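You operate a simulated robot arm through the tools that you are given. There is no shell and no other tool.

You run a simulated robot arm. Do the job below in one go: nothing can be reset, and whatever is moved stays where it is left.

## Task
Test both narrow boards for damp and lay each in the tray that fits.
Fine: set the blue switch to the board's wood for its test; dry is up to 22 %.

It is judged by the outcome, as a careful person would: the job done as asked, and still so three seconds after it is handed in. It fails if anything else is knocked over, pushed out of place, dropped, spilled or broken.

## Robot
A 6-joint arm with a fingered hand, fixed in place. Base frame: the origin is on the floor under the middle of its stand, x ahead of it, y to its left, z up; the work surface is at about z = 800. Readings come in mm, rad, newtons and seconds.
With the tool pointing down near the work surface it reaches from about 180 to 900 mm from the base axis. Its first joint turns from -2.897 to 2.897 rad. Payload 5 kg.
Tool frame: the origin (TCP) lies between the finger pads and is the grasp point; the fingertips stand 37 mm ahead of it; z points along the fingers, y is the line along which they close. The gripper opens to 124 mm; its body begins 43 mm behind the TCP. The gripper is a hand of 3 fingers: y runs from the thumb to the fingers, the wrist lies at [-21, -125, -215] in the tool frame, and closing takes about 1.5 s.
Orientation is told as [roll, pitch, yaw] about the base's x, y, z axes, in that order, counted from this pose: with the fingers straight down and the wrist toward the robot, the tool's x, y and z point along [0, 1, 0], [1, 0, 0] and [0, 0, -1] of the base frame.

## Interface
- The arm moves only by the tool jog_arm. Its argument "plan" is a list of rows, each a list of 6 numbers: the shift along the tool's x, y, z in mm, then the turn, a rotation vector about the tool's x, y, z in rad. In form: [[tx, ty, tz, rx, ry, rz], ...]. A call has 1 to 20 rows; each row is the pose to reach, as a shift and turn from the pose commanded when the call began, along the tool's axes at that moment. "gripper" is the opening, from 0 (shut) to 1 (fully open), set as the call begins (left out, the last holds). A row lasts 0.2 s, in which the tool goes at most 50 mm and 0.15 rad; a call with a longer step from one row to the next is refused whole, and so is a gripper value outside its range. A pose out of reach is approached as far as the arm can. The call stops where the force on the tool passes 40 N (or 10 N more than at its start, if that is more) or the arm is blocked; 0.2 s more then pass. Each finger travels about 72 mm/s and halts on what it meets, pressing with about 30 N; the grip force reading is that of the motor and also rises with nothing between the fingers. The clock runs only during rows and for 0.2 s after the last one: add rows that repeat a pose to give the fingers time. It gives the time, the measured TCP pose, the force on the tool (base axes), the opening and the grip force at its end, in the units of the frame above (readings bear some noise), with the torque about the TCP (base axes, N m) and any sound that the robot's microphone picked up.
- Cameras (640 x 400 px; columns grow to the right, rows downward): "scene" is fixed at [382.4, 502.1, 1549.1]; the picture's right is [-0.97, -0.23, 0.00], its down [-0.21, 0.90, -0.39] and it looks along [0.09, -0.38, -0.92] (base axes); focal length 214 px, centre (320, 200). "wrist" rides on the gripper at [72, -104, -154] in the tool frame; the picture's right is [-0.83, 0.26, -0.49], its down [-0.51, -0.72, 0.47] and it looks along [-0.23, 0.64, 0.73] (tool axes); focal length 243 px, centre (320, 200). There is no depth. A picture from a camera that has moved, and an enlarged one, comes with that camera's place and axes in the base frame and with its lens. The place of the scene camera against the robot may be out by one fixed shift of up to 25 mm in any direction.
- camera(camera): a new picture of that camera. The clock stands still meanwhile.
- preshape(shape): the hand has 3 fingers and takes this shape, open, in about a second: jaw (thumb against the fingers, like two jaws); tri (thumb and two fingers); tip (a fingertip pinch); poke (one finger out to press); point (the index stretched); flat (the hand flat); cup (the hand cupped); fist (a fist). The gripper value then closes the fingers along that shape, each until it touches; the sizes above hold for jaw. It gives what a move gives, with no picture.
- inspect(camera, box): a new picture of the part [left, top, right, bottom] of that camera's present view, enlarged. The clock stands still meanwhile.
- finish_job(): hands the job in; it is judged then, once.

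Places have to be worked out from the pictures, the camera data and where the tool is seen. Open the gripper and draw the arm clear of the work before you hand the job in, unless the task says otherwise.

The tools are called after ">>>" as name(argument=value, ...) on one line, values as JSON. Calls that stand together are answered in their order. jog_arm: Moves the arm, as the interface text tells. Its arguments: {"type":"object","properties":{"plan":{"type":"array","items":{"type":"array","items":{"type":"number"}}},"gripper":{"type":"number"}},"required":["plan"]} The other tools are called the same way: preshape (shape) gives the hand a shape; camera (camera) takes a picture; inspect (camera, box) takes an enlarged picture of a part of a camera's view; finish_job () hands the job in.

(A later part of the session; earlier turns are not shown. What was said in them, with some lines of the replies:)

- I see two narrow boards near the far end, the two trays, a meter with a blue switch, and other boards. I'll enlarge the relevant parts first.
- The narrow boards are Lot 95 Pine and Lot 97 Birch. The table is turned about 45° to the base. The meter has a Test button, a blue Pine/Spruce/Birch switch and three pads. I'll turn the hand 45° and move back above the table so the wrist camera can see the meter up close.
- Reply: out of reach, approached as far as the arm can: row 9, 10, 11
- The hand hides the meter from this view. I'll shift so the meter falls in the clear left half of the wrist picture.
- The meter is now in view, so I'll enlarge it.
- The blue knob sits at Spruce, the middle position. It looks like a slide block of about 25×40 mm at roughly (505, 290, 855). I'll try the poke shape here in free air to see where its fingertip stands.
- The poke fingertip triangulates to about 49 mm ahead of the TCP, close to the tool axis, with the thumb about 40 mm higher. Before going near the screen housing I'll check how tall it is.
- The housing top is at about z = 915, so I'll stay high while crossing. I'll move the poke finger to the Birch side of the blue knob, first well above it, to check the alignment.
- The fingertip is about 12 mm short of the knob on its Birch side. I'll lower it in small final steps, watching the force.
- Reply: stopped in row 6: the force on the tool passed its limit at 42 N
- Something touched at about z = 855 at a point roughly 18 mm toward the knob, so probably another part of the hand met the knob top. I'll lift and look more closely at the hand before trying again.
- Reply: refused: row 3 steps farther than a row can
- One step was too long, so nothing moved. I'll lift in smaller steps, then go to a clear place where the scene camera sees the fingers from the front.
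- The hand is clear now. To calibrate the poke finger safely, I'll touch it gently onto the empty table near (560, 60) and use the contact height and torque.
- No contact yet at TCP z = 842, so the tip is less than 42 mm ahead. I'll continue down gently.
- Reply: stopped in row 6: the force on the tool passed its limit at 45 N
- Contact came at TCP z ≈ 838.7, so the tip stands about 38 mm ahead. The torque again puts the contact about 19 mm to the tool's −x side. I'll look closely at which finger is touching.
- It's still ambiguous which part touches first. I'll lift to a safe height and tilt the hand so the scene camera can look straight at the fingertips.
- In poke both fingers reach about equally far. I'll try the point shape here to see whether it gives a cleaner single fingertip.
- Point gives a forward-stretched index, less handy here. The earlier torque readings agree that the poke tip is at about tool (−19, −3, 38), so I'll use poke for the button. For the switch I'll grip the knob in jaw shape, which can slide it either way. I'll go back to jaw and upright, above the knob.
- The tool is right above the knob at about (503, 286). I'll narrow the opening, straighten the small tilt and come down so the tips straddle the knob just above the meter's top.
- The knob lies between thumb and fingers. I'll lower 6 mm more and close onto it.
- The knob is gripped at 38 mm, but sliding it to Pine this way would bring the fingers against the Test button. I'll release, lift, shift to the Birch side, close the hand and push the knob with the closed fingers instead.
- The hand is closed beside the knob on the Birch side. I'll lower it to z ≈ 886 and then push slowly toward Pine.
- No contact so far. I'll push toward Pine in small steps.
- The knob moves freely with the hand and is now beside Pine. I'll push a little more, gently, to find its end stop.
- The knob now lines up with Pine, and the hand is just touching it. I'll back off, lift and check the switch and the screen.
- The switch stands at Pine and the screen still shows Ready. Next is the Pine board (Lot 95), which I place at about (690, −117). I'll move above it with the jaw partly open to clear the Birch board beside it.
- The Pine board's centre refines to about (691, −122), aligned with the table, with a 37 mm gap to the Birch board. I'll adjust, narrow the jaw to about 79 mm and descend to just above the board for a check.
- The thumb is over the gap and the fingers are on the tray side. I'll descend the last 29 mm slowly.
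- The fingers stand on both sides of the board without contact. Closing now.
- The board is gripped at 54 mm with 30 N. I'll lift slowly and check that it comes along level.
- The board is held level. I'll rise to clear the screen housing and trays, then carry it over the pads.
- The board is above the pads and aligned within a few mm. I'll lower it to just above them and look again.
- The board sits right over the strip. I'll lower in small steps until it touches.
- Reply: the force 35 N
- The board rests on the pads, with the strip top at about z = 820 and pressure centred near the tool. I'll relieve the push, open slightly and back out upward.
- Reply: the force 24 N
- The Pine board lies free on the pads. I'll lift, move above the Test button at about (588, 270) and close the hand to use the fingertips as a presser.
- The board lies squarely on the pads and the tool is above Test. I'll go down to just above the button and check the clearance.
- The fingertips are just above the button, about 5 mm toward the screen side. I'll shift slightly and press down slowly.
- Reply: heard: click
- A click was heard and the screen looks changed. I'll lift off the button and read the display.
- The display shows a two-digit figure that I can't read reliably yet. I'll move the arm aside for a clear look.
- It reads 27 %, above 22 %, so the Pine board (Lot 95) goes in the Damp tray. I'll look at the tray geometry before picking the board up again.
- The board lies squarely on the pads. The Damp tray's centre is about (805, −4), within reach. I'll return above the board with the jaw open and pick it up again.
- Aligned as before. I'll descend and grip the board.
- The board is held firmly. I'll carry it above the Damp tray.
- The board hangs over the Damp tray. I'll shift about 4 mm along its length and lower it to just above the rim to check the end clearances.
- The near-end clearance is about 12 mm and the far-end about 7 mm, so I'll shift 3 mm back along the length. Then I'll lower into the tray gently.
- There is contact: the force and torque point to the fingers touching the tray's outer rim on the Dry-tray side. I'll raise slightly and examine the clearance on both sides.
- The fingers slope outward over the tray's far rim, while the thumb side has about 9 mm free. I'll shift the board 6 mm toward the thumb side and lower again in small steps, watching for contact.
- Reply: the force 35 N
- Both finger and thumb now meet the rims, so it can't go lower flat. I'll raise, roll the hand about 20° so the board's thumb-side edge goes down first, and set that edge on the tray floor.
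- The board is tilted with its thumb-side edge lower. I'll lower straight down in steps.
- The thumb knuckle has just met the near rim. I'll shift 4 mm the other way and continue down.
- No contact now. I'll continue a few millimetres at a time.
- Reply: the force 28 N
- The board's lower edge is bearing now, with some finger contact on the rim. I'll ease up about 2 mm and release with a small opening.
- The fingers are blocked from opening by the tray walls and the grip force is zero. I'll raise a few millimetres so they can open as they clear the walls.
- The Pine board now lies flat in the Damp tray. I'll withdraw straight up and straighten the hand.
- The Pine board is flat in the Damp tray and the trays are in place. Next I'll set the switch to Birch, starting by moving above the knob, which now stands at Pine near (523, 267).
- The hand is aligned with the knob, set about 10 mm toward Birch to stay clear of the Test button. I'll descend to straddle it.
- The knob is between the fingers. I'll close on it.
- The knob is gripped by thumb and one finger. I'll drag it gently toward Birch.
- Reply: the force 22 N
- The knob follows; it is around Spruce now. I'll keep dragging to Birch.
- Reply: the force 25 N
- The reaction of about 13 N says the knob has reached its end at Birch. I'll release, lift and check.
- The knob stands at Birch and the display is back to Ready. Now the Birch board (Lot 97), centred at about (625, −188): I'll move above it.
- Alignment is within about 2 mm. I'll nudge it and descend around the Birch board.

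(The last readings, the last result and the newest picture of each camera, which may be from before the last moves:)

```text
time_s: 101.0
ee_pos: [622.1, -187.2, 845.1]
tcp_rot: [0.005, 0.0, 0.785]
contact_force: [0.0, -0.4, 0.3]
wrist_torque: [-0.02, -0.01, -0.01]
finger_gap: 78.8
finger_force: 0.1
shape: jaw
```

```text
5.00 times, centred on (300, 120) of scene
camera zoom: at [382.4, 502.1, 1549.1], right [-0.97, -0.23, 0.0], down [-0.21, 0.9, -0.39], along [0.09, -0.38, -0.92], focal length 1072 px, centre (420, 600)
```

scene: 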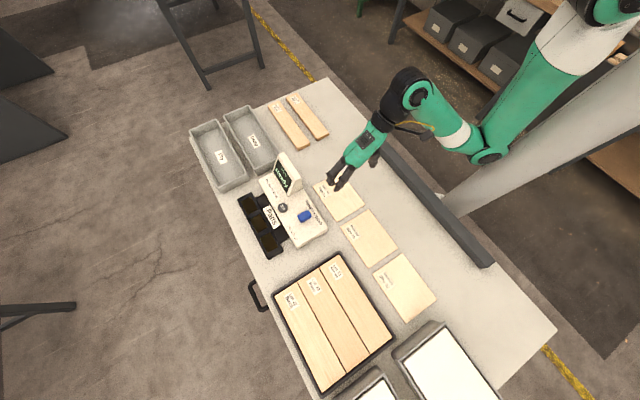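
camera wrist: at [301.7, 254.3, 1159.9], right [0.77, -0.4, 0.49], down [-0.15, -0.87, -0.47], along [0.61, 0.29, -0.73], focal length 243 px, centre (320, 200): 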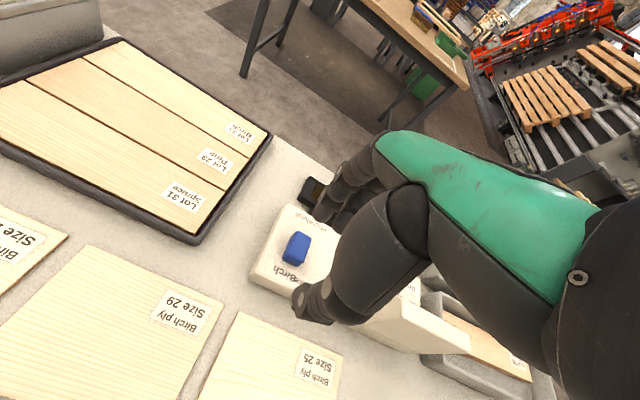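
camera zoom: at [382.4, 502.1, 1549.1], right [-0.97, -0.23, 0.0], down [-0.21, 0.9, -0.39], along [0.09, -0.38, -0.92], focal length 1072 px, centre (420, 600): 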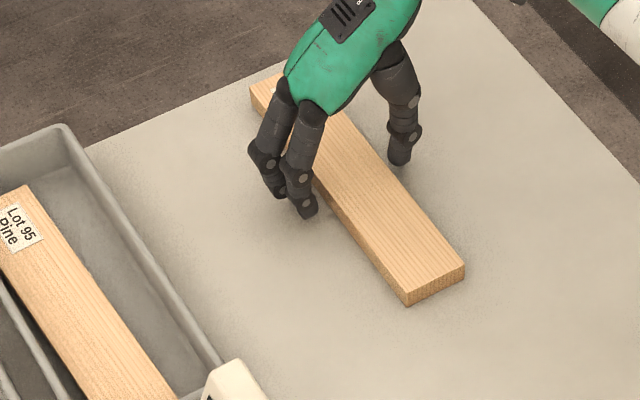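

Same relation as with the Pine board. I'll close, lift slightly and check the grip.

>>> jog_arm(gripper=0, plan=[[0, 0, 0, 0, 0, 0], [0, 0, 0, 0, 0, 0], [0, 0, 0, 0, 0, 0], [0, 0, 0, 0, 0, 0], [0, 0, 0, 0, 0, 0]])

>>> jog_arm(plan=[[0, 0, -5, 0, 0, 0], [0, 0, -15, 0, 0, 0], [0, 0, -40, 0, 0, 0], [0, 0, -75, 0, 0, 0], [0, 0, -115, 0, 0, 0], [0, 0, -155, 0, 0, 0]])

>>> camera(camera="wrist")

```text
time_s: 102.2
ee_pos: [623.2, -186.1, 843.3]
tcp_rot: [0.005, 0.003, 0.786]
contact_force: [-0.9, 0.2, 0.1]
wrist_torque: [0.0, 0.01, 0.02]
finger_gap: 54.2
finger_force: 29.9
shape: jaw
```

```text
time_s: 103.6
ee_pos: [622.8, -187.1, 998.1]
tcp_rot: [0.005, 0.004, 0.786]
contact_force: [0.0, 0.8, -1.6]
wrist_torque: [-0.01, 0.02, -0.01]
finger_gap: 54.0
finger_force: 29.5
shape: jaw
```

```text
taken
camera wrist: at [498.7, -211.7, 1151.7], right [0.77, -0.4, 0.49], down [-0.15, -0.87, -0.47], along [0.61, 0.29, -0.73], focal length 243 px, centre (320, 200)
```

wrist: 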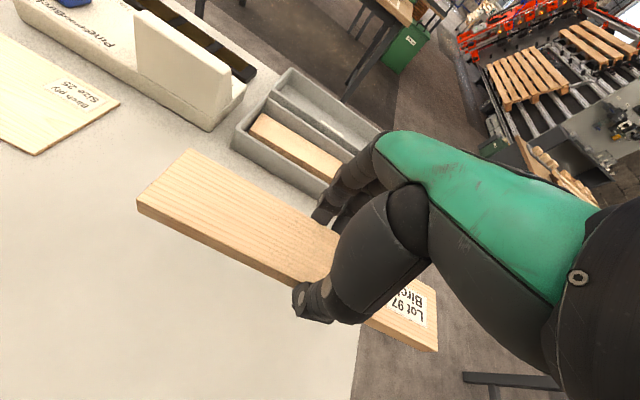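

The Birch board is held level. I'll carry it over the pads at a safe height.

>>> jog_arm(plan=[[8, 9, -5, 0, 0, 0], [30, 35, -5, 0, 0, 0], [58, 67, -5, 0, 0, 0], [87, 100, -5, 0, 0, 0], [116, 134, -5, 0, 0, 0], [145, 167, -5, 0, 0, 0], [174, 201, -5, 0, 0, 0], [203, 234, -5, 0, 0, 0], [232, 268, -5, 0, 0, 0], [261, 301, -5, 0, 0, 0], [290, 335, -5, 0, 0, 0], [317, 366, -5, 0, 0, 0], [336, 388, -5, 0, 0, 0], [344, 397, -5, 0, 0, 0], [344, 397, -5, 0, 0, 0]])

>>> camera(camera="wrist")

```text
time_s: 106.8
ee_pos: [659.7, 335.2, 1004.5]
tcp_rot: [0.004, 0.004, 0.787]
contact_force: [-0.1, 0.0, -1.5]
wrist_torque: [0.0, 0.0, -0.03]
finger_gap: 54.0
finger_force: 30.4
shape: jaw
```

```text
taken
camera wrist: at [535.1, 310.8, 1157.8], right [0.77, -0.4, 0.49], down [-0.15, -0.87, -0.47], along [0.61, 0.29, -0.73], focal length 243 px, centre (320, 200)
```

wrist: 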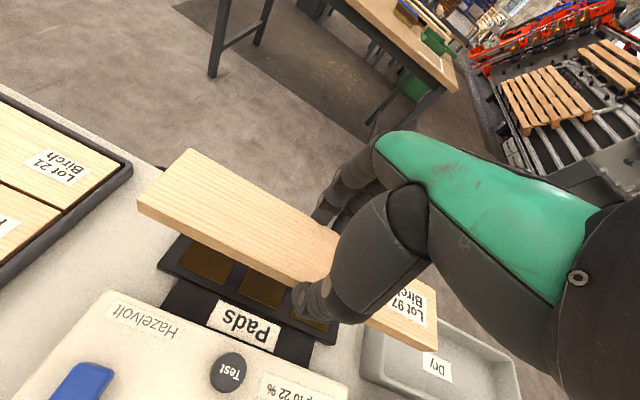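

Same placement as with the first board. I'll lower toward the pads and then creep down to contact.

>>> jog_arm(plan=[[0, 1.5, 30, 0, 0, 0], [0, 1.5, 65, 0, 0, 0], [0, 1.5, 100, 0, 0, 0], [0, 1.5, 122, 0, 0, 0], [0, 1.5, 132, 0, 0, 0], [0, 1.5, 135, 0, 0, 0], [0, 1.5, 137, 0, 0, 0], [0, 1.5, 139, 0, 0, 0], [0, 1.5, 140, 0, 0, 0], [0, 1.5, 140, 0, 0, 0]])

>>> inspect(camera="wrist", box=[120, 130, 460, 370])

```text
time_s: 109.0
ee_pos: [660.7, 339.1, 864.8]
tcp_rot: [0.004, -0.001, 0.786]
contact_force: [-2.7, -2.5, 11.9]
wrist_torque: [-0.15, 0.14, -0.01]
finger_gap: 53.9
finger_force: 30.0
shape: jaw
```

```text
1.67 times, centred on (290, 250) of wrist
camera zoom: at [536.9, 314.3, 1018.5], right [0.77, -0.4, 0.49], down [-0.15, -0.87, -0.47], along [0.61, 0.29, -0.73], focal length 404 px, centre (370, 117)
```

zoom: 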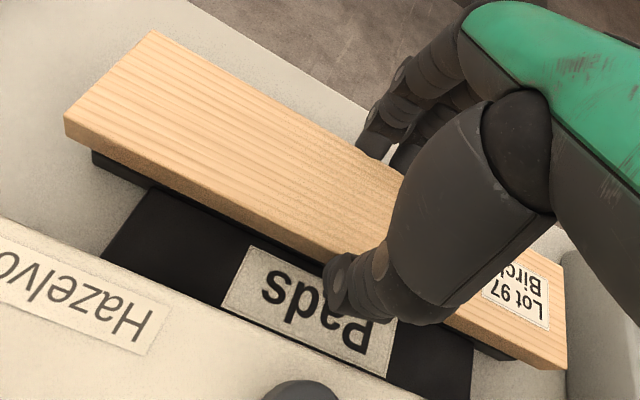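

Light contact of 12 N with the board on the pads. I'll release and lift away, then go above the Test button.

>>> jog_arm(gripper=0.62, plan=[[0, 0, 0, 0, 0, 0], [0, 0, 0, 0, 0, 0], [0, 0, 0, 0, 0, 0]])

>>> jog_arm(plan=[[0, 0, -20, 0, 0, 0], [0, 0, -50, 0, 0, 0], [0, 0, -90, 0, 0, 0], [0, 0, -120, 0, 0, 0], [1, -40, -120, 0, 0, 0], [2, -80, -120, 0, 0, 0], [2, -98, -120, 0, 0, 0]])

>>> jog_arm(gripper=0, plan=[[0, 0, 0, 0, 0, 0], [0, 0, 0, 0, 0, 0], [0, 0, 0, 0, 0, 0], [0, 0, 0, 0, 0, 0], [0, 0, 0, 0, 0, 0], [0, 0, 0, 0, 0, 0]])

>>> camera(camera="wrist")

>>> inspect(camera="scene", box=[210, 150, 330, 270])

```text
time_s: 109.8
ee_pos: [661.5, 337.4, 862.1]
tcp_rot: [0.006, 0.002, 0.786]
contact_force: [0.5, -0.3, -0.1]
wrist_torque: [0.03, -0.01, 0.01]
finger_gap: 76.6
finger_force: 0.0
shape: jaw
```

```text
time_s: 111.4
ee_pos: [589.7, 269.1, 984.7]
tcp_rot: [0.005, 0.003, 0.785]
contact_force: [0.0, -0.2, -0.2]
wrist_torque: [-0.01, 0.04, 0.0]
finger_gap: 76.5
finger_force: 0.2
shape: jaw
```

```text
time_s: 112.8
ee_pos: [590.8, 270.7, 985.5]
tcp_rot: [0.006, 0.003, 0.785]
contact_force: [-0.6, 0.7, 0.2]
wrist_torque: [0.01, 0.01, 0.01]
finger_gap: 0.0
finger_force: 30.2
shape: jaw
```

```text
taken
camera wrist: at [466.9, 246.0, 1138.2], right [0.77, -0.4, 0.49], down [-0.15, -0.87, -0.47], along [0.61, 0.29, -0.73], focal length 243 px, centre (320, 200)
```

wrist: 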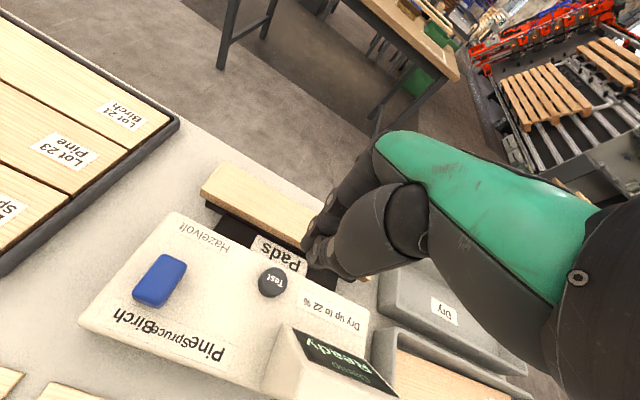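

```text
3.33 times, centred on (270, 210) of scene
camera zoom: at [382.4, 502.1, 1549.1], right [-0.97, -0.23, 0.0], down [-0.21, 0.9, -0.39], along [0.09, -0.38, -0.92], focal length 715 px, centre (487, 167)
```

zoom: 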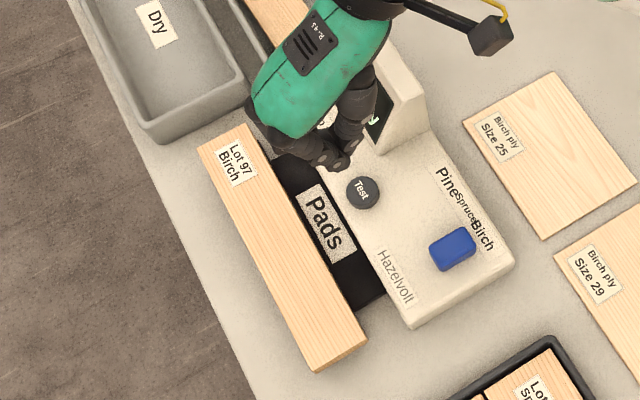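

The Birch board is on the pads and the switch is at Birch. I'll press Test as before.

>>> jog_arm(plan=[[2, 0, 30, 0, 0, 0], [4, 0, 55, 0, 0, 0], [4, 0, 70, 0, 0, 0], [4, 0, 80, 0, 0, 0], [4, 0, 84, 0, 0, 0], [4, 0, 88, 0, 0, 0], [4, 0, 91, 0, 0, 0], [4, 0, 94, 0, 0, 0], [4, 0, 97, 0, 0, 0], [4, 0, 99, 0, 0, 0]])

>>> jog_arm(plan=[[0, 0, -10, 0, 0, 0], [0, 0, -40, 0, 0, 0], [0, 0, -80, 0, 0, 0], [0, 0, -115, 0, 0, 0], [45, 0, -120, 0, 0, 0], [90, -5, -120, 0, 0, 0], [135, -15, -120, 0, 0, 0], [180, -25, -120, 0, 0, 0], [220, -40, -120, 0, 0, 0]])

>>> inspect(camera="scene", box=[250, 140, 330, 210])

```text
time_s: 115.0
ee_pos: [586.7, 272.8, 887.2]
tcp_rot: [0.003, -0.001, 0.785]
contact_force: [-4.4, -0.7, 14.1]
wrist_torque: [-0.19, 0.3, 0.02]
finger_gap: 0.0
finger_force: 29.6
shape: jaw
heard: click
```

```text
time_s: 117.0
ee_pos: [403.7, 400.2, 1008.4]
tcp_rot: [0.006, 0.002, 0.785]
contact_force: [0.4, -0.6, -0.6]
wrist_torque: [-0.02, 0.06, 0.01]
finger_gap: 0.0
finger_force: 30.1
shape: jaw
```

```text
5.71 times, centred on (290, 175) of scene
camera zoom: at [382.4, 502.1, 1549.1], right [-0.97, -0.23, 0.0], down [-0.21, 0.9, -0.39], along [0.09, -0.38, -0.92], focal length 1226 px, centre (491, 343)
```

zoom: 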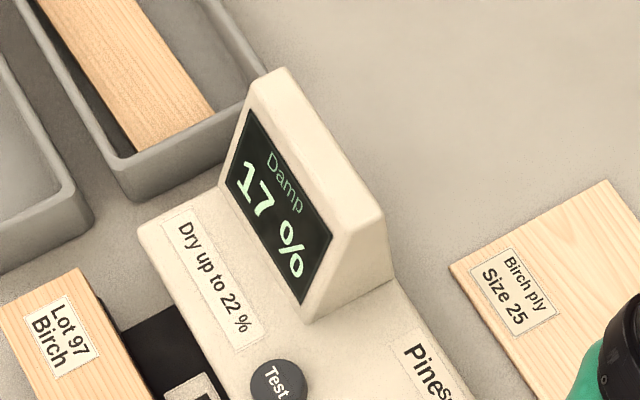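

It reads 17 %, which is dry, so the Birch board (Lot 97) goes in the Dry tray. I'll look at the trays and at how the Pine board settled before planning the placement.

>>> inspect(camera="scene", box=[185, 95, 285, 195])

>>> inspect(camera="scene", box=[230, 120, 290, 180])

```text
4.00 times, centred on (235, 145) of scene
camera zoom: at [382.4, 502.1, 1549.1], right [-0.97, -0.23, 0.0], down [-0.21, 0.9, -0.39], along [0.09, -0.38, -0.92], focal length 858 px, centre (660, 420)
```

zoom: 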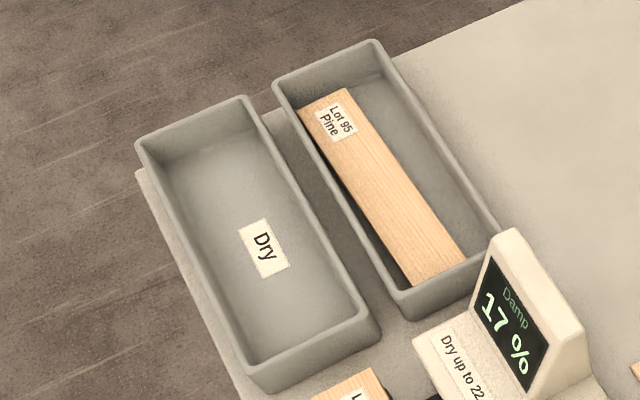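

```text
6.67 times, centred on (260, 150) of scene
camera zoom: at [382.4, 502.1, 1549.1], right [-0.97, -0.23, 0.0], down [-0.21, 0.9, -0.39], along [0.09, -0.38, -0.92], focal length 1430 px, centre (720, 533)
```

zoom: 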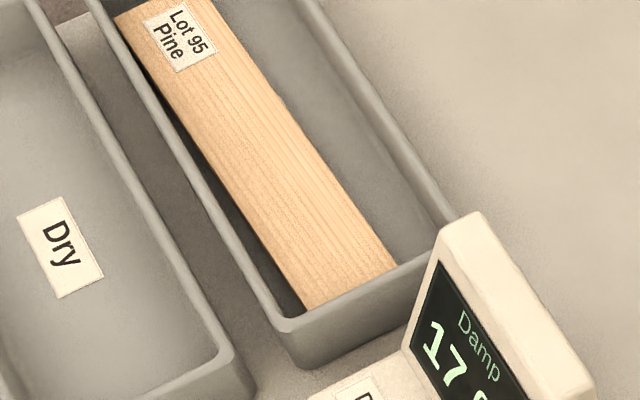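

Both trays are unmoved and Pine lies flat. For Dry, near the reach limit, I'll grip the Birch board about 55 mm off-centre and slightly higher on its sides. First I'll move above that grip point.

>>> jog_arm(gripper=0.62, plan=[[-35, 28, 0, 0, 0, 0], [-70, 55, 0, 0, 0, 0], [-105, 83, 0, 0, 0, 0], [-140, 110, 0, 0, 0, 0], [-175, 138, 0, 0, 0, 0], [-175, 138, 40, 0, 0, 0], [-175, 138, 80, 0, 0, 0], [-175, 138, 108, 0, 0, 0], [-175, 138, 108, 0, 0, 0]])

>>> camera(camera="wrist")

>>> inspect(camera="scene", box=[210, 170, 310, 270])

```text
time_s: 119.0
ee_pos: [626.5, 373.2, 898.0]
tcp_rot: [0.006, 0.005, 0.785]
contact_force: [0.9, 0.1, 0.3]
wrist_torque: [0.03, 0.01, -0.01]
finger_gap: 76.9
finger_force: 0.1
shape: jaw
```

```text
taken
camera wrist: at [502.2, 349.5, 1052.0], right [0.77, -0.4, 0.49], down [-0.15, -0.87, -0.47], along [0.61, 0.29, -0.73], focal length 243 px, centre (320, 200)
```

wrist: 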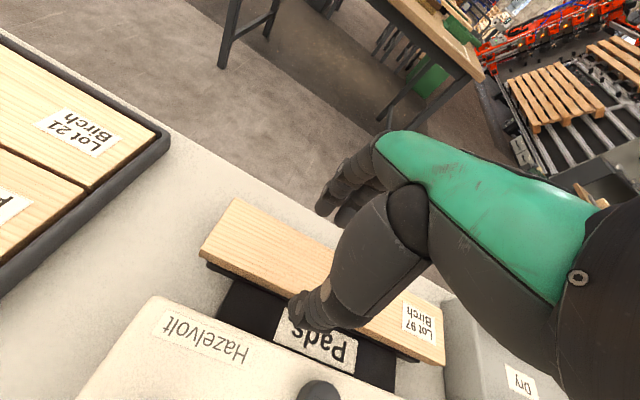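

```text
4.00 times, centred on (260, 220) of scene
camera zoom: at [382.4, 502.1, 1549.1], right [-0.97, -0.23, 0.0], down [-0.21, 0.9, -0.39], along [0.09, -0.38, -0.92], focal length 858 px, centre (560, 120)
```

zoom: 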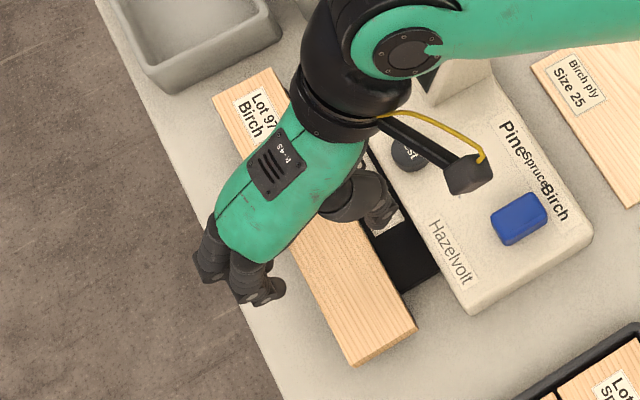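

The hand is well centred across the board. I'll descend to z ≈ 868, grip and lift.

>>> jog_arm(plan=[[0, 0, 12, 0, 0, 0], [0, 0, 22, 0, 0, 0], [0, 0, 28, 0, 0, 0], [0, 0, 30, 0, 0, 0], [0, 0, 30, 0, 0, 0]])

>>> jog_arm(gripper=0, plan=[[0, 0, 0, 0, 0, 0], [0, 0, 0, 0, 0, 0], [0, 0, 0, 0, 0, 0], [0, 0, 0, 0, 0, 0], [0, 0, 0, 0, 0, 0]])

>>> jog_arm(plan=[[0, 0, -3, 0, 0, 0], [0, 0, -8, 0, 0, 0], [0, 0, -15, 0, 0, 0], [0, 0, -25, 0, 0, 0], [0, 0, -25, 0, 0, 0]])

>>> camera(camera="wrist")

>>> inspect(camera="scene", box=[210, 170, 310, 270])

```text
time_s: 120.2
ee_pos: [625.0, 374.3, 868.5]
tcp_rot: [0.006, 0.001, 0.785]
contact_force: [-0.1, -0.3, -0.5]
wrist_torque: [0.0, 0.02, -0.01]
finger_gap: 76.7
finger_force: 0.0
shape: jaw
```

```text
time_s: 121.4
ee_pos: [625.9, 374.8, 867.7]
tcp_rot: [0.007, 0.005, 0.786]
contact_force: [-0.5, -0.6, -0.6]
wrist_torque: [0.01, -0.02, 0.0]
finger_gap: 54.1
finger_force: 29.8
shape: jaw
```

```text
time_s: 122.6
ee_pos: [625.1, 373.5, 891.7]
tcp_rot: [0.005, 0.002, 0.785]
contact_force: [0.0, 0.7, -0.4]
wrist_torque: [0.06, 0.05, -0.01]
finger_gap: 54.2
finger_force: 30.0
shape: jaw
```

```text
taken
camera wrist: at [500.8, 349.6, 1045.9], right [0.77, -0.4, 0.49], down [-0.15, -0.87, -0.47], along [0.61, 0.29, -0.73], focal length 243 px, centre (320, 200)
```

wrist: 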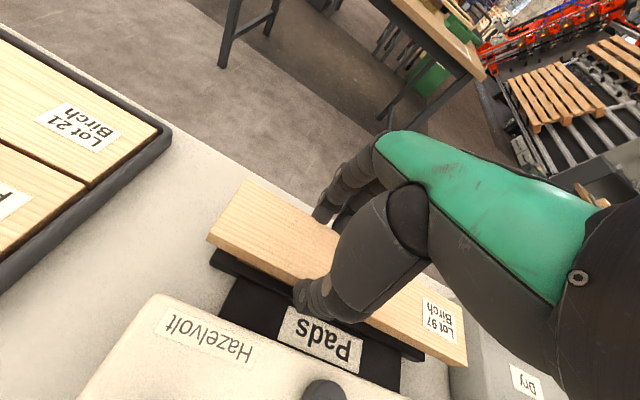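

```text
4.00 times, centred on (260, 220) of scene
camera zoom: at [382.4, 502.1, 1549.1], right [-0.97, -0.23, 0.0], down [-0.21, 0.9, -0.39], along [0.09, -0.38, -0.92], focal length 858 px, centre (560, 120)
```

zoom: 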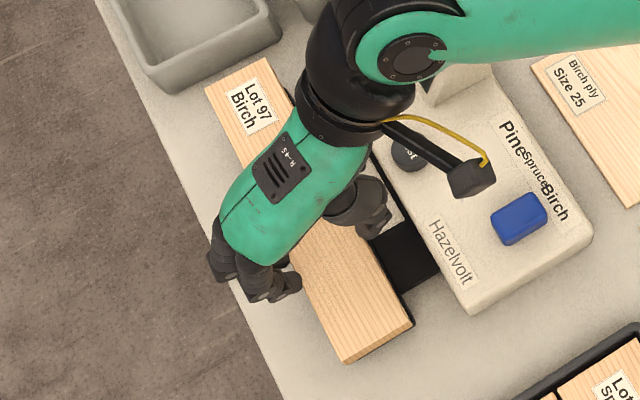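

The torque matches the full weight hanging off-centre, so the board is fully held. I'll lift higher and check for sag.

>>> jog_arm(plan=[[0, 0, -15, 0, 0, 0], [0, 0, -40, 0, 0, 0], [0, 0, -70, 0, 0, 0], [0, 0, -100, 0, 0, 0], [0, 0, -112, 0, 0, 0], [0, 0, -112, 0, 0, 0]])

>>> inspect(camera="wrist", box=[180, 130, 500, 400])

>>> inspect(camera="scene", box=[200, 150, 310, 260])

```text
time_s: 124.0
ee_pos: [626.1, 374.7, 1003.0]
tcp_rot: [0.006, 0.004, 0.784]
contact_force: [0.5, -0.6, -1.6]
wrist_torque: [0.06, 0.05, -0.01]
finger_gap: 54.2
finger_force: 29.7
shape: jaw
```

```text
1.48 times, centred on (340, 265) of wrist
camera zoom: at [501.3, 349.4, 1157.2], right [0.77, -0.4, 0.49], down [-0.15, -0.87, -0.47], along [0.61, 0.29, -0.73], focal length 359 px, centre (290, 104)
```

zoom: 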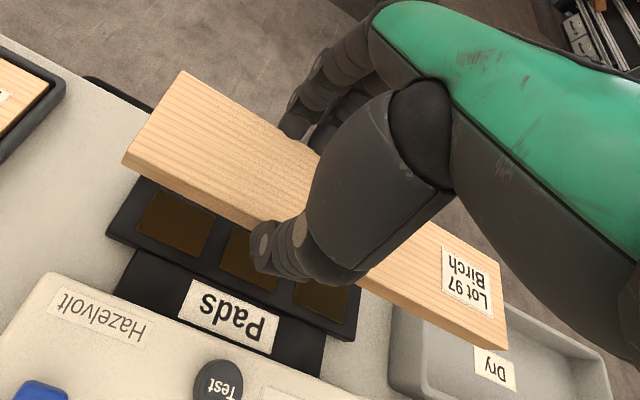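

```text
3.64 times, centred on (255, 205) of scene
camera zoom: at [382.4, 502.1, 1549.1], right [-0.97, -0.23, 0.0], down [-0.21, 0.9, -0.39], along [0.09, -0.38, -0.92], focal length 780 px, centre (556, 182)
```

zoom: 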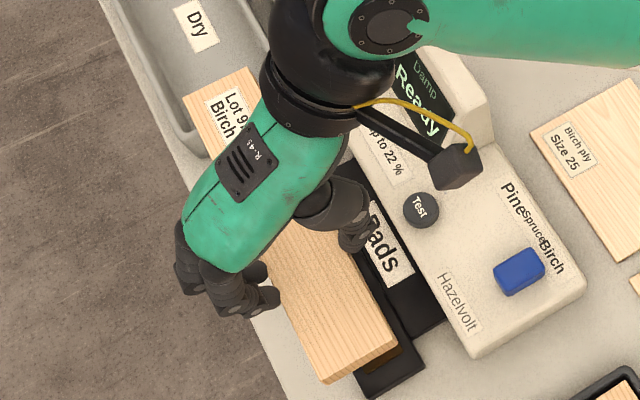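

The board hangs nearly level, with only a slight sag at the label end. I'll roll the hand 20° as before, which also helps the reach, and carry it over the Dry tray.

>>> jog_arm(plan=[[0, 0, 0, -0.12, 0, 0], [0, 0, 0, -0.24, 0, 0], [0, 0, 0, -0.35, 0, 0], [0, 0, 0, -0.35, 0, 0]])

>>> jog_arm(plan=[[-12, 0, 0, 0, 0, 0], [-40, 1, 0, 0, 0, 0], [-78, 1, 0, 0, 0, 0], [-116, 2, 1, 0, 0, 0], [-154, 3, 1, 0, 0, 0], [-192, 3, 1, 0, 0, 0], [-230, 4, 1, 0, 0, 0], [-268, 5, 2, 0, 0, 0], [-304, 5, 2, 0, 0, 0], [-332, 6, 2, 0, 0, 0], [-344, 6, 2, 0, 0, 0], [-344, 6, 2, 0, 0, 0]])

>>> camera(camera="wrist")

>>> inspect(camera="scene", box=[170, 70, 310, 210])

```text
time_s: 125.0
ee_pos: [625.4, 373.8, 1003.7]
tcp_rot: [0.002, -0.35, 0.782]
contact_force: [-0.1, 1.3, -1.9]
wrist_torque: [0.04, 0.07, 0.01]
finger_gap: 54.1
finger_force: 30.3
shape: jaw
```

```text
time_s: 127.6
ee_pos: [873.7, 135.9, 1001.1]
tcp_rot: [0.005, -0.348, 0.784]
contact_force: [1.3, 0.2, -1.5]
wrist_torque: [0.07, 0.04, -0.02]
finger_gap: 53.7
finger_force: 30.1
shape: jaw
```

```text
taken
camera wrist: at [715.9, 79.0, 1111.5], right [0.64, -0.53, 0.55], down [-0.01, -0.72, -0.69], along [0.76, 0.44, -0.47], focal length 243 px, centre (320, 200)
```

wrist: 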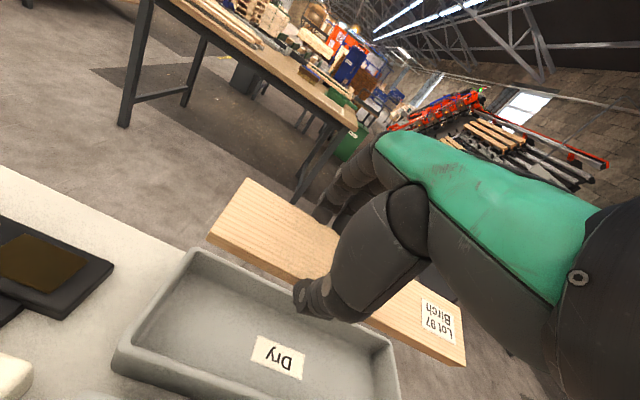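

```text
2.86 times, centred on (240, 140) of scene
camera zoom: at [382.4, 502.1, 1549.1], right [-0.97, -0.23, 0.0], down [-0.21, 0.9, -0.39], along [0.09, -0.38, -0.92], focal length 613 px, centre (549, 371)
```

zoom: 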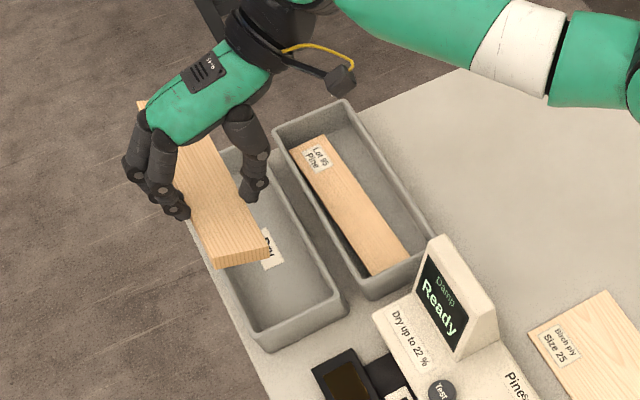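

The hand reaches well there, at (874, 136). The Dry tray's centre line is at about w = 711.5, so I'll trim 1.5 mm and lower to just above the rim to check the clearances.

>>> jog_arm(plan=[[0, -9, 24, 0, 0, 0], [0, -19, 49, 0, 0, 0], [0, -27, 70, 0, 0, 0], [0, -31, 80, 0, 0, 0], [0, -31, 80, 0, 0, 0]])

>>> inspect(camera="wrist", box=[90, 130, 480, 400])

>>> inspect(camera="scene", box=[185, 100, 275, 190])

```text
time_s: 128.8
ee_pos: [871.2, 136.3, 916.3]
tcp_rot: [0.006, -0.347, 0.784]
contact_force: [-0.6, 0.1, -1.8]
wrist_torque: [0.04, 0.06, -0.01]
finger_gap: 53.7
finger_force: 30.1
shape: jaw
```

```text
1.48 times, centred on (285, 265) of wrist
camera zoom: at [713.6, 78.2, 1025.8], right [0.64, -0.53, 0.55], down [-0.01, -0.72, -0.69], along [0.76, 0.44, -0.47], focal length 359 px, centre (372, 104)
```

zoom: 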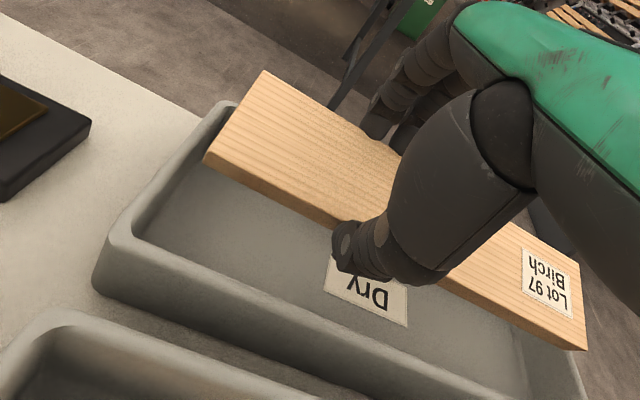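

```text
4.44 times, centred on (230, 145) of scene
camera zoom: at [382.4, 502.1, 1549.1], right [-0.97, -0.23, 0.0], down [-0.21, 0.9, -0.39], along [0.09, -0.38, -0.92], focal length 953 px, centre (720, 444)
```

zoom: 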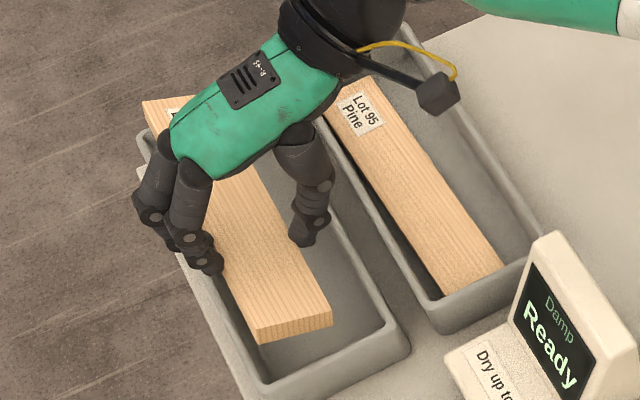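

The clearances look right, with about 10 mm at each end. I'll lower into the Dry tray in steps, watching the force.

>>> jog_arm(plan=[[-1.5, -4, 10, 0, 0, 0], [-1.5, -8, 21, 0, 0, 0], [-1.5, -11, 30, 0, 0, 0], [-1.5, -12.7, 34.8, 0, 0, 0], [-1.5, -12.7, 34.8, 0, 0, 0]])

>>> inspect(camera="scene", box=[195, 110, 265, 180])

>>> inspect(camera="wrist", box=[90, 130, 480, 400])

```text
time_s: 130.0
ee_pos: [872.4, 132.8, 879.2]
tcp_rot: [0.006, -0.349, 0.783]
contact_force: [0.4, 0.4, -1.8]
wrist_torque: [0.06, 0.03, 0.02]
finger_gap: 53.9
finger_force: 30.0
shape: jaw
```

```text
5.71 times, centred on (230, 145) of scene
camera zoom: at [382.4, 502.1, 1549.1], right [-0.97, -0.23, 0.0], down [-0.21, 0.9, -0.39], along [0.09, -0.38, -0.92], focal length 1226 px, centre (834, 514)
```

zoom: 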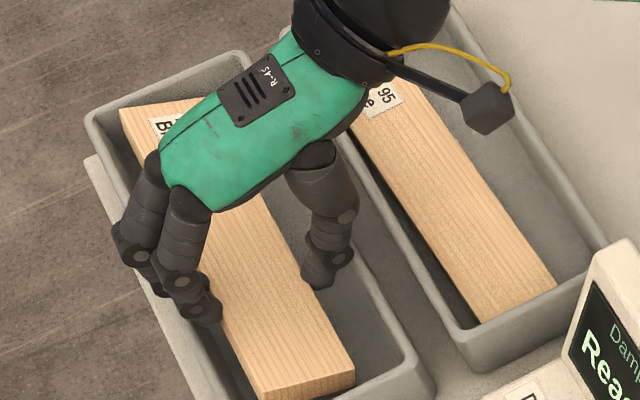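

```text
1.48 times, centred on (285, 265) of wrist
camera zoom: at [715.5, 76.3, 988.1], right [0.64, -0.53, 0.55], down [-0.01, -0.72, -0.69], along [0.76, 0.44, -0.47], focal length 359 px, centre (372, 104)
```

zoom: 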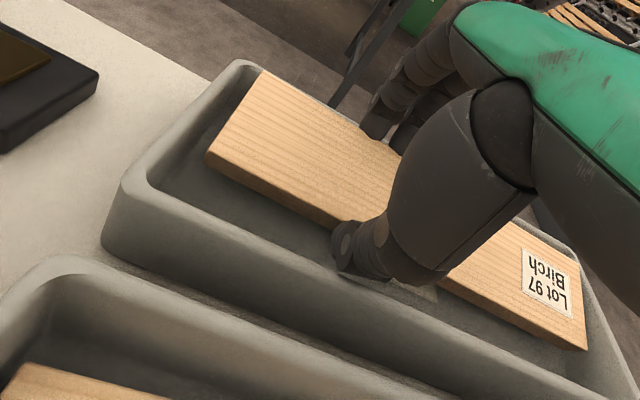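

No contact and well inside. I'll continue gently.

>>> jog_arm(plan=[[0, -0.7, 2, 0, 0, 0], [0, -1.4, 4, 0, 0, 0], [0, -1.9, 5.6, 0, 0, 0], [0, -1.9, 5.6, 0, 0, 0]])

>>> jog_arm(plan=[[0, -0.7, 1.9, 0, 0, 0], [0, -1.0, 3.0, 0, 0, 0], [0, -1.0, 3.0, 0, 0, 0]])

>>> inspect(camera="scene", box=[195, 110, 265, 180])

```text
time_s: 131.0
ee_pos: [872.6, 132.9, 876.4]
tcp_rot: [0.004, -0.35, 0.786]
contact_force: [5.7, 4.6, 13.3]
wrist_torque: [-0.35, 0.5, -0.03]
finger_gap: 52.9
finger_force: 29.8
shape: jaw
```

```text
time_s: 131.8
ee_pos: [871.9, 134.6, 872.3]
tcp_rot: [0.003, -0.35, 0.785]
contact_force: [13.1, 11.6, 14.7]
wrist_torque: [-0.28, 0.34, 0.05]
finger_gap: 51.8
finger_force: 29.8
shape: jaw
```

```text
5.71 times, centred on (230, 145) of scene
camera zoom: at [382.4, 502.1, 1549.1], right [-0.97, -0.23, 0.0], down [-0.21, 0.9, -0.39], along [0.09, -0.38, -0.92], focal length 1226 px, centre (834, 514)
```

zoom: 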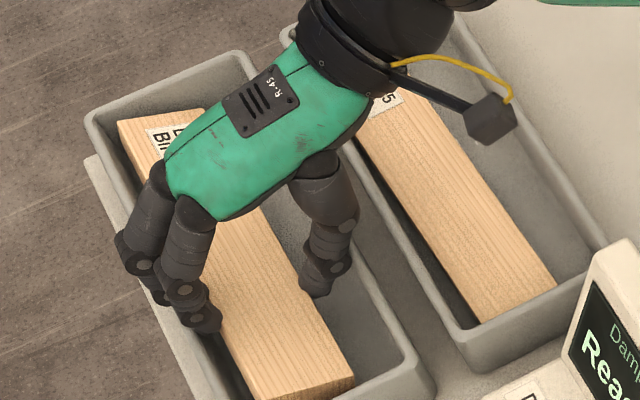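

The thumb touches the inner rim; the tray has not moved. I'll ease up, shift 4 mm toward the outer side and continue.

>>> jog_arm(plan=[[0, 2.5, -1.5, 0, 0, 0], [0, 4.8, -1.5, 0, 0, 0], [0, 4.8, -1.5, 0, 0, 0]])

>>> jog_arm(plan=[[0, -0.7, 1.9, 0, 0, 0], [0, -1.2, 3.5, 0, 0, 0], [0, -1.2, 3.5, 0, 0, 0]])

>>> inspect(camera="scene", box=[195, 110, 265, 180])

```text
time_s: 132.6
ee_pos: [874.6, 134.9, 871.9]
tcp_rot: [0.008, -0.344, 0.785]
contact_force: [0.5, -0.3, -0.3]
wrist_torque: [0.08, 0.1, 0.02]
finger_gap: 52.6
finger_force: 29.7
shape: jaw
```

```text
time_s: 133.4
ee_pos: [875.2, 137.0, 869.5]
tcp_rot: [0.006, -0.349, 0.784]
contact_force: [0.3, 0.3, -1.3]
wrist_torque: [0.02, 0.04, 0.0]
finger_gap: 52.4
finger_force: 30.5
shape: jaw
```

```text
5.71 times, centred on (230, 145) of scene
camera zoom: at [382.4, 502.1, 1549.1], right [-0.97, -0.23, 0.0], down [-0.21, 0.9, -0.39], along [0.09, -0.38, -0.92], focal length 1226 px, centre (834, 514)
```

zoom: 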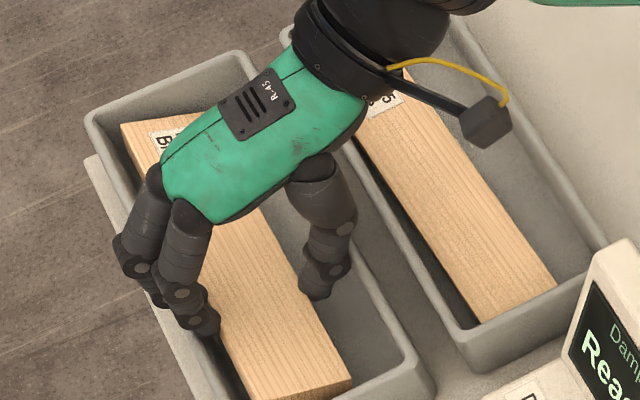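

>>> jog_arm(plan=[[0, -0.5, 1.5, 0, 0, 0], [0, -1.0, 3.0, 0, 0, 0], [0, -1.0, 3.0, 0, 0, 0]])

>>> jog_arm(plan=[[0, -0.5, 1.5, 0, 0, 0], [0, -1.0, 3.0, 0, 0, 0], [0, -1.0, 3.0, 0, 0, 0]])

>>> inspect(camera="scene", box=[195, 110, 265, 180])

```text
time_s: 134.2
ee_pos: [876.5, 136.8, 867.2]
tcp_rot: [0.006, -0.349, 0.784]
contact_force: [-0.9, 0.6, 4.7]
wrist_torque: [0.02, 0.04, -0.03]
finger_gap: 52.4
finger_force: 30.0
shape: jaw
```

```text
time_s: 135.0
ee_pos: [876.7, 136.9, 866.3]
tcp_rot: [0.001, -0.352, 0.785]
contact_force: [-2.5, 3.8, 21.6]
wrist_torque: [0.09, 0.04, 0.04]
finger_gap: 52.7
finger_force: 30.0
shape: jaw
```

```text
5.71 times, centred on (230, 145) of scene
camera zoom: at [382.4, 502.1, 1549.1], right [-0.97, -0.23, 0.0], down [-0.21, 0.9, -0.39], along [0.09, -0.38, -0.92], focal length 1226 px, centre (834, 514)
```

zoom: 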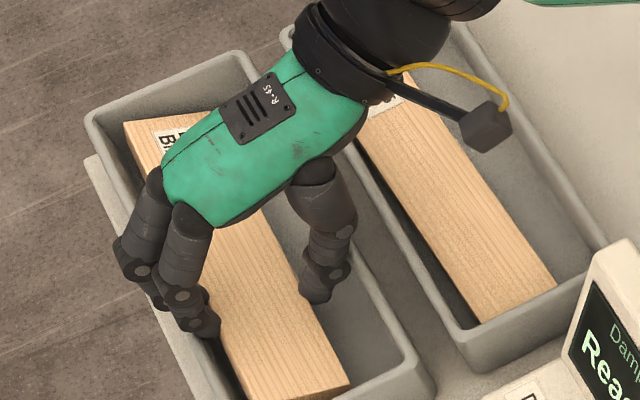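

The vertical load acts right under the tool, so the board's lower edge is on the tray floor. I'll ease up slightly and open a little.

>>> jog_arm(plan=[[0, 0.3, -1, 0, 0, 0], [0, 0.6, -2, 0, 0, 0], [0, 0.6, -2, 0, 0, 0]])

>>> jog_arm(gripper=0.5, plan=[[0, 0, 0, 0, 0, 0], [0, 0, 0, 0, 0, 0], [0, 0, 0, 0, 0, 0]])

>>> inspect(camera="scene", box=[195, 110, 265, 180])

```text
time_s: 135.8
ee_pos: [876.2, 136.6, 867.2]
tcp_rot: [0.004, -0.348, 0.784]
contact_force: [11.7, 5.3, 13.2]
wrist_torque: [0.3, -0.46, -0.1]
finger_gap: 52.0
finger_force: 30.3
shape: jaw
```

```text
time_s: 136.6
ee_pos: [874.7, 136.1, 866.5]
tcp_rot: [0.004, -0.348, 0.784]
contact_force: [10.5, 5.0, 13.6]
wrist_torque: [-0.17, 0.24, -0.08]
finger_gap: 52.4
finger_force: 0.1
shape: jaw
```

```text
5.71 times, centred on (230, 145) of scene
camera zoom: at [382.4, 502.1, 1549.1], right [-0.97, -0.23, 0.0], down [-0.21, 0.9, -0.39], along [0.09, -0.38, -0.92], focal length 1226 px, centre (834, 514)
```

zoom: 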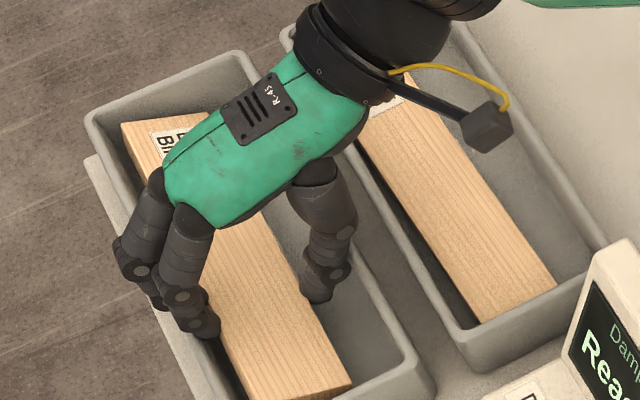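

As before, the walls block the opening here. I'll rise in small steps so the fingers can spread and the board settles.

>>> jog_arm(gripper=0.5, plan=[[0, 0.7, -2, 0, 0, 0], [0, 1.4, -4, 0, 0, 0], [0, 1.4, -4, 0, 0, 0]])

>>> jog_arm(gripper=0.52, plan=[[0, 0.7, -2, 0, 0, 0], [0, 1.4, -4, 0, 0, 0], [0, 1.4, -4, 0, 0, 0]])

>>> inspect(camera="scene", box=[195, 110, 265, 180])

>>> camera(camera="wrist")

```text
time_s: 137.4
ee_pos: [873.7, 137.1, 868.3]
tcp_rot: [0.006, -0.345, 0.785]
contact_force: [6.4, 6.6, 0.9]
wrist_torque: [0.1, -0.11, 0.02]
finger_gap: 56.0
finger_force: 0.1
shape: jaw
```

```text
time_s: 138.2
ee_pos: [874.1, 135.5, 874.4]
tcp_rot: [0.005, -0.347, 0.786]
contact_force: [3.0, 3.8, 1.3]
wrist_torque: [0.02, -0.06, -0.02]
finger_gap: 60.9
finger_force: 0.0
shape: jaw
```

```text
5.71 times, centred on (230, 145) of scene
camera zoom: at [382.4, 502.1, 1549.1], right [-0.97, -0.23, 0.0], down [-0.21, 0.9, -0.39], along [0.09, -0.38, -0.92], focal length 1226 px, centre (834, 514)
```

zoom: 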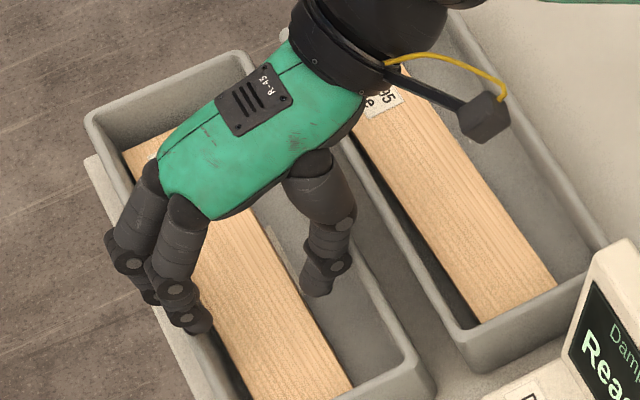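

```text
taken
camera wrist: at [718.2, 79.1, 983.2], right [0.65, -0.53, 0.55], down [-0.01, -0.72, -0.69], along [0.76, 0.44, -0.47], focal length 243 px, centre (320, 200)
```

wrist: 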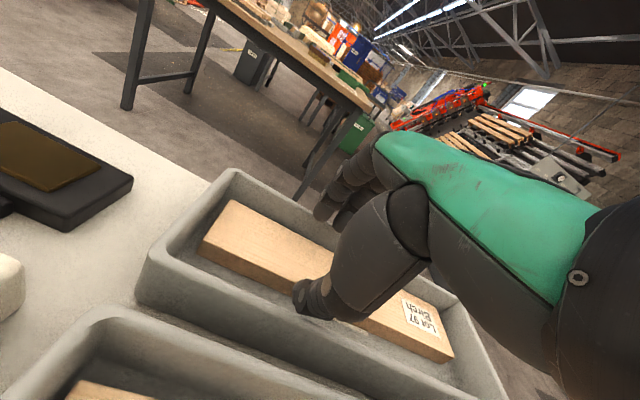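

The Birch board now lies flat in the Dry tray. I'll withdraw straight up and then move the arm back, clear of everything.

>>> jog_arm(gripper=0.48, plan=[[0, 1.7, -4.7, 0, 0, 0], [0, 5.1, -14.1, 0, 0, 0], [0, 12, -33, 0, 0, 0], [0, 24, -66, 0, 0, 0], [0, 40, -110, 0, 0, 0], [0, 48, -131, 0, 0, 0], [0, 48, -131, 0, 0, 0]])

>>> inspect(camera="scene", box=[180, 90, 290, 200])

>>> camera(camera="wrist")

```text
time_s: 139.8
ee_pos: [877.2, 134.6, 1013.5]
tcp_rot: [0.006, -0.348, 0.785]
contact_force: [-0.7, 0.0, 0.8]
wrist_torque: [-0.02, 0.02, 0.02]
finger_gap: 59.6
finger_force: 0.1
shape: jaw
```

```text
3.64 times, centred on (235, 145) of scene
camera zoom: at [382.4, 502.1, 1549.1], right [-0.97, -0.23, 0.0], down [-0.21, 0.9, -0.39], along [0.09, -0.38, -0.92], focal length 780 px, centre (629, 400)
```

zoom: 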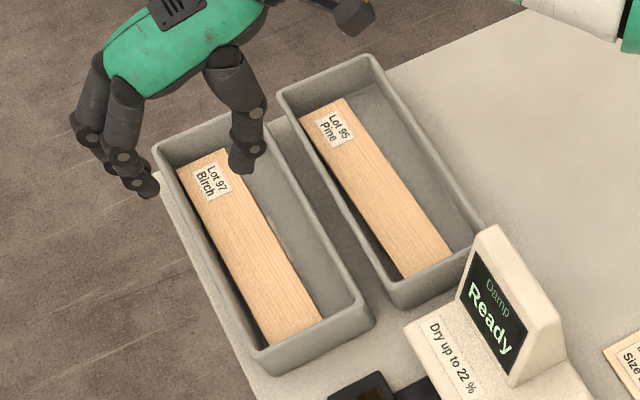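

```text
taken
camera wrist: at [720.1, 77.3, 1123.5], right [0.64, -0.53, 0.55], down [-0.01, -0.72, -0.69], along [0.76, 0.44, -0.47], focal length 243 px, centre (320, 200)
```

wrist: 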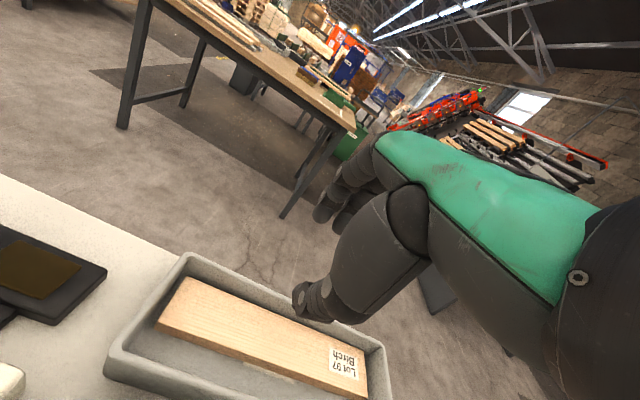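

Both boards lie flat in their trays. I'll open the hand fully and draw the arm back over free table, away from the work.

>>> jog_arm(gripper=1, plan=[[4, -32, -23, 0, 0, 0], [7, -64, -47, 0.08, 0, 0], [11, -96, -70, 0.17, 0, 0], [15, -128, -93, 0.26, 0, 0], [19, -161, -117, 0.35, 0, 0], [22, -193, -140, 0.35, 0, 0], [26, -225, -163, 0.35, 0, 0], [30, -257, -186, 0.35, 0, 0], [30, -257, -186, 0.35, 0, 0]])

>>> camera(camera="scene")

>>> inspect(camera="scene", box=[185, 95, 285, 195])

>>> inspect(camera="scene", box=[230, 140, 340, 260])

```text
time_s: 141.8
ee_pos: [638.3, -60.0, 1101.9]
tcp_rot: [0.006, 0.005, 0.784]
contact_force: [0.5, 0.0, -0.4]
wrist_torque: [0.02, 0.01, -0.01]
finger_gap: 123.9
finger_force: 0.0
shape: jaw
```

```text
taken
```

scene: 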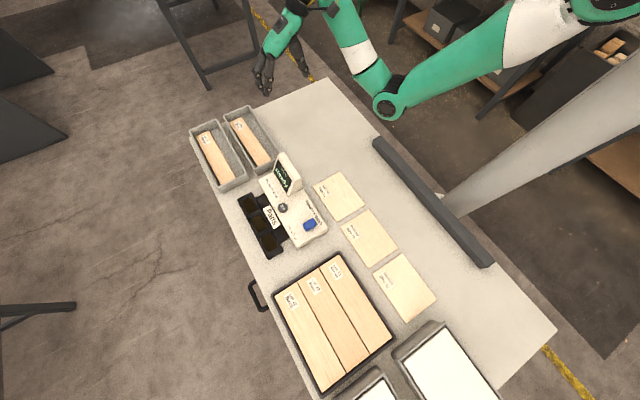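

```text
4.00 times, centred on (235, 145) of scene
camera zoom: at [382.4, 502.1, 1549.1], right [-0.97, -0.23, 0.0], down [-0.21, 0.9, -0.39], along [0.09, -0.38, -0.92], focal length 858 px, centre (660, 420)
```

zoom: 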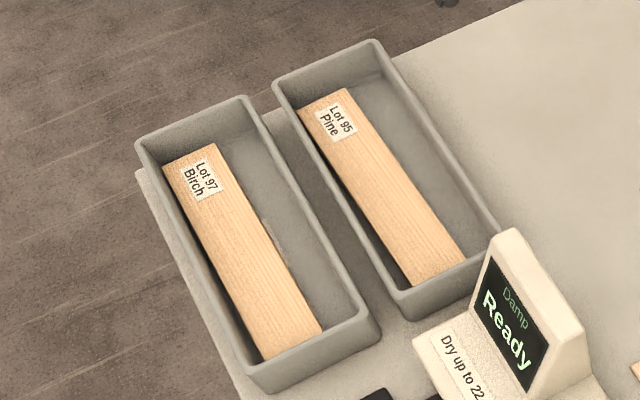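

```text
3.33 times, centred on (285, 200) of scene
camera zoom: at [382.4, 502.1, 1549.1], right [-0.97, -0.23, 0.0], down [-0.21, 0.9, -0.39], along [0.09, -0.38, -0.92], focal length 715 px, centre (437, 200)
```

zoom: 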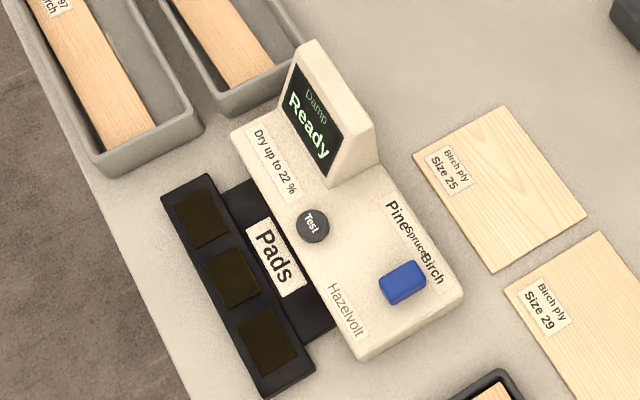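

The Pine board (Lot 95, 27 %) lies flat in the Damp tray and the Birch board (Lot 97, 17 %) flat in the Dry tray. The trays, the meter and the other boards are where they were. The hand is open and the arm is clear, so I'm handing the job in.

>>> finish_job()

```text
The job is handed in.
```

I tested both narrow boards and laid each in its tray, and the job is handed in:

| Board | Switch set to | Reading | Tray |
|---|---|---|---|
| Lot 95 Pine | Pine | 27 % | Damp |
| Lot 97 Birch | Birch | 17 % | Dry |

- **Final check:** in the last pictures both boards lie flat in their trays. The trays, meter and other boards look unmoved.
- **Release into the trays:** the fingers could not open fully between the tray walls. Each board settled the last centimetre or two as the fingers let go.
- **Left as:** the switch is still at Birch, the hand is open and the arm is clear of the work.
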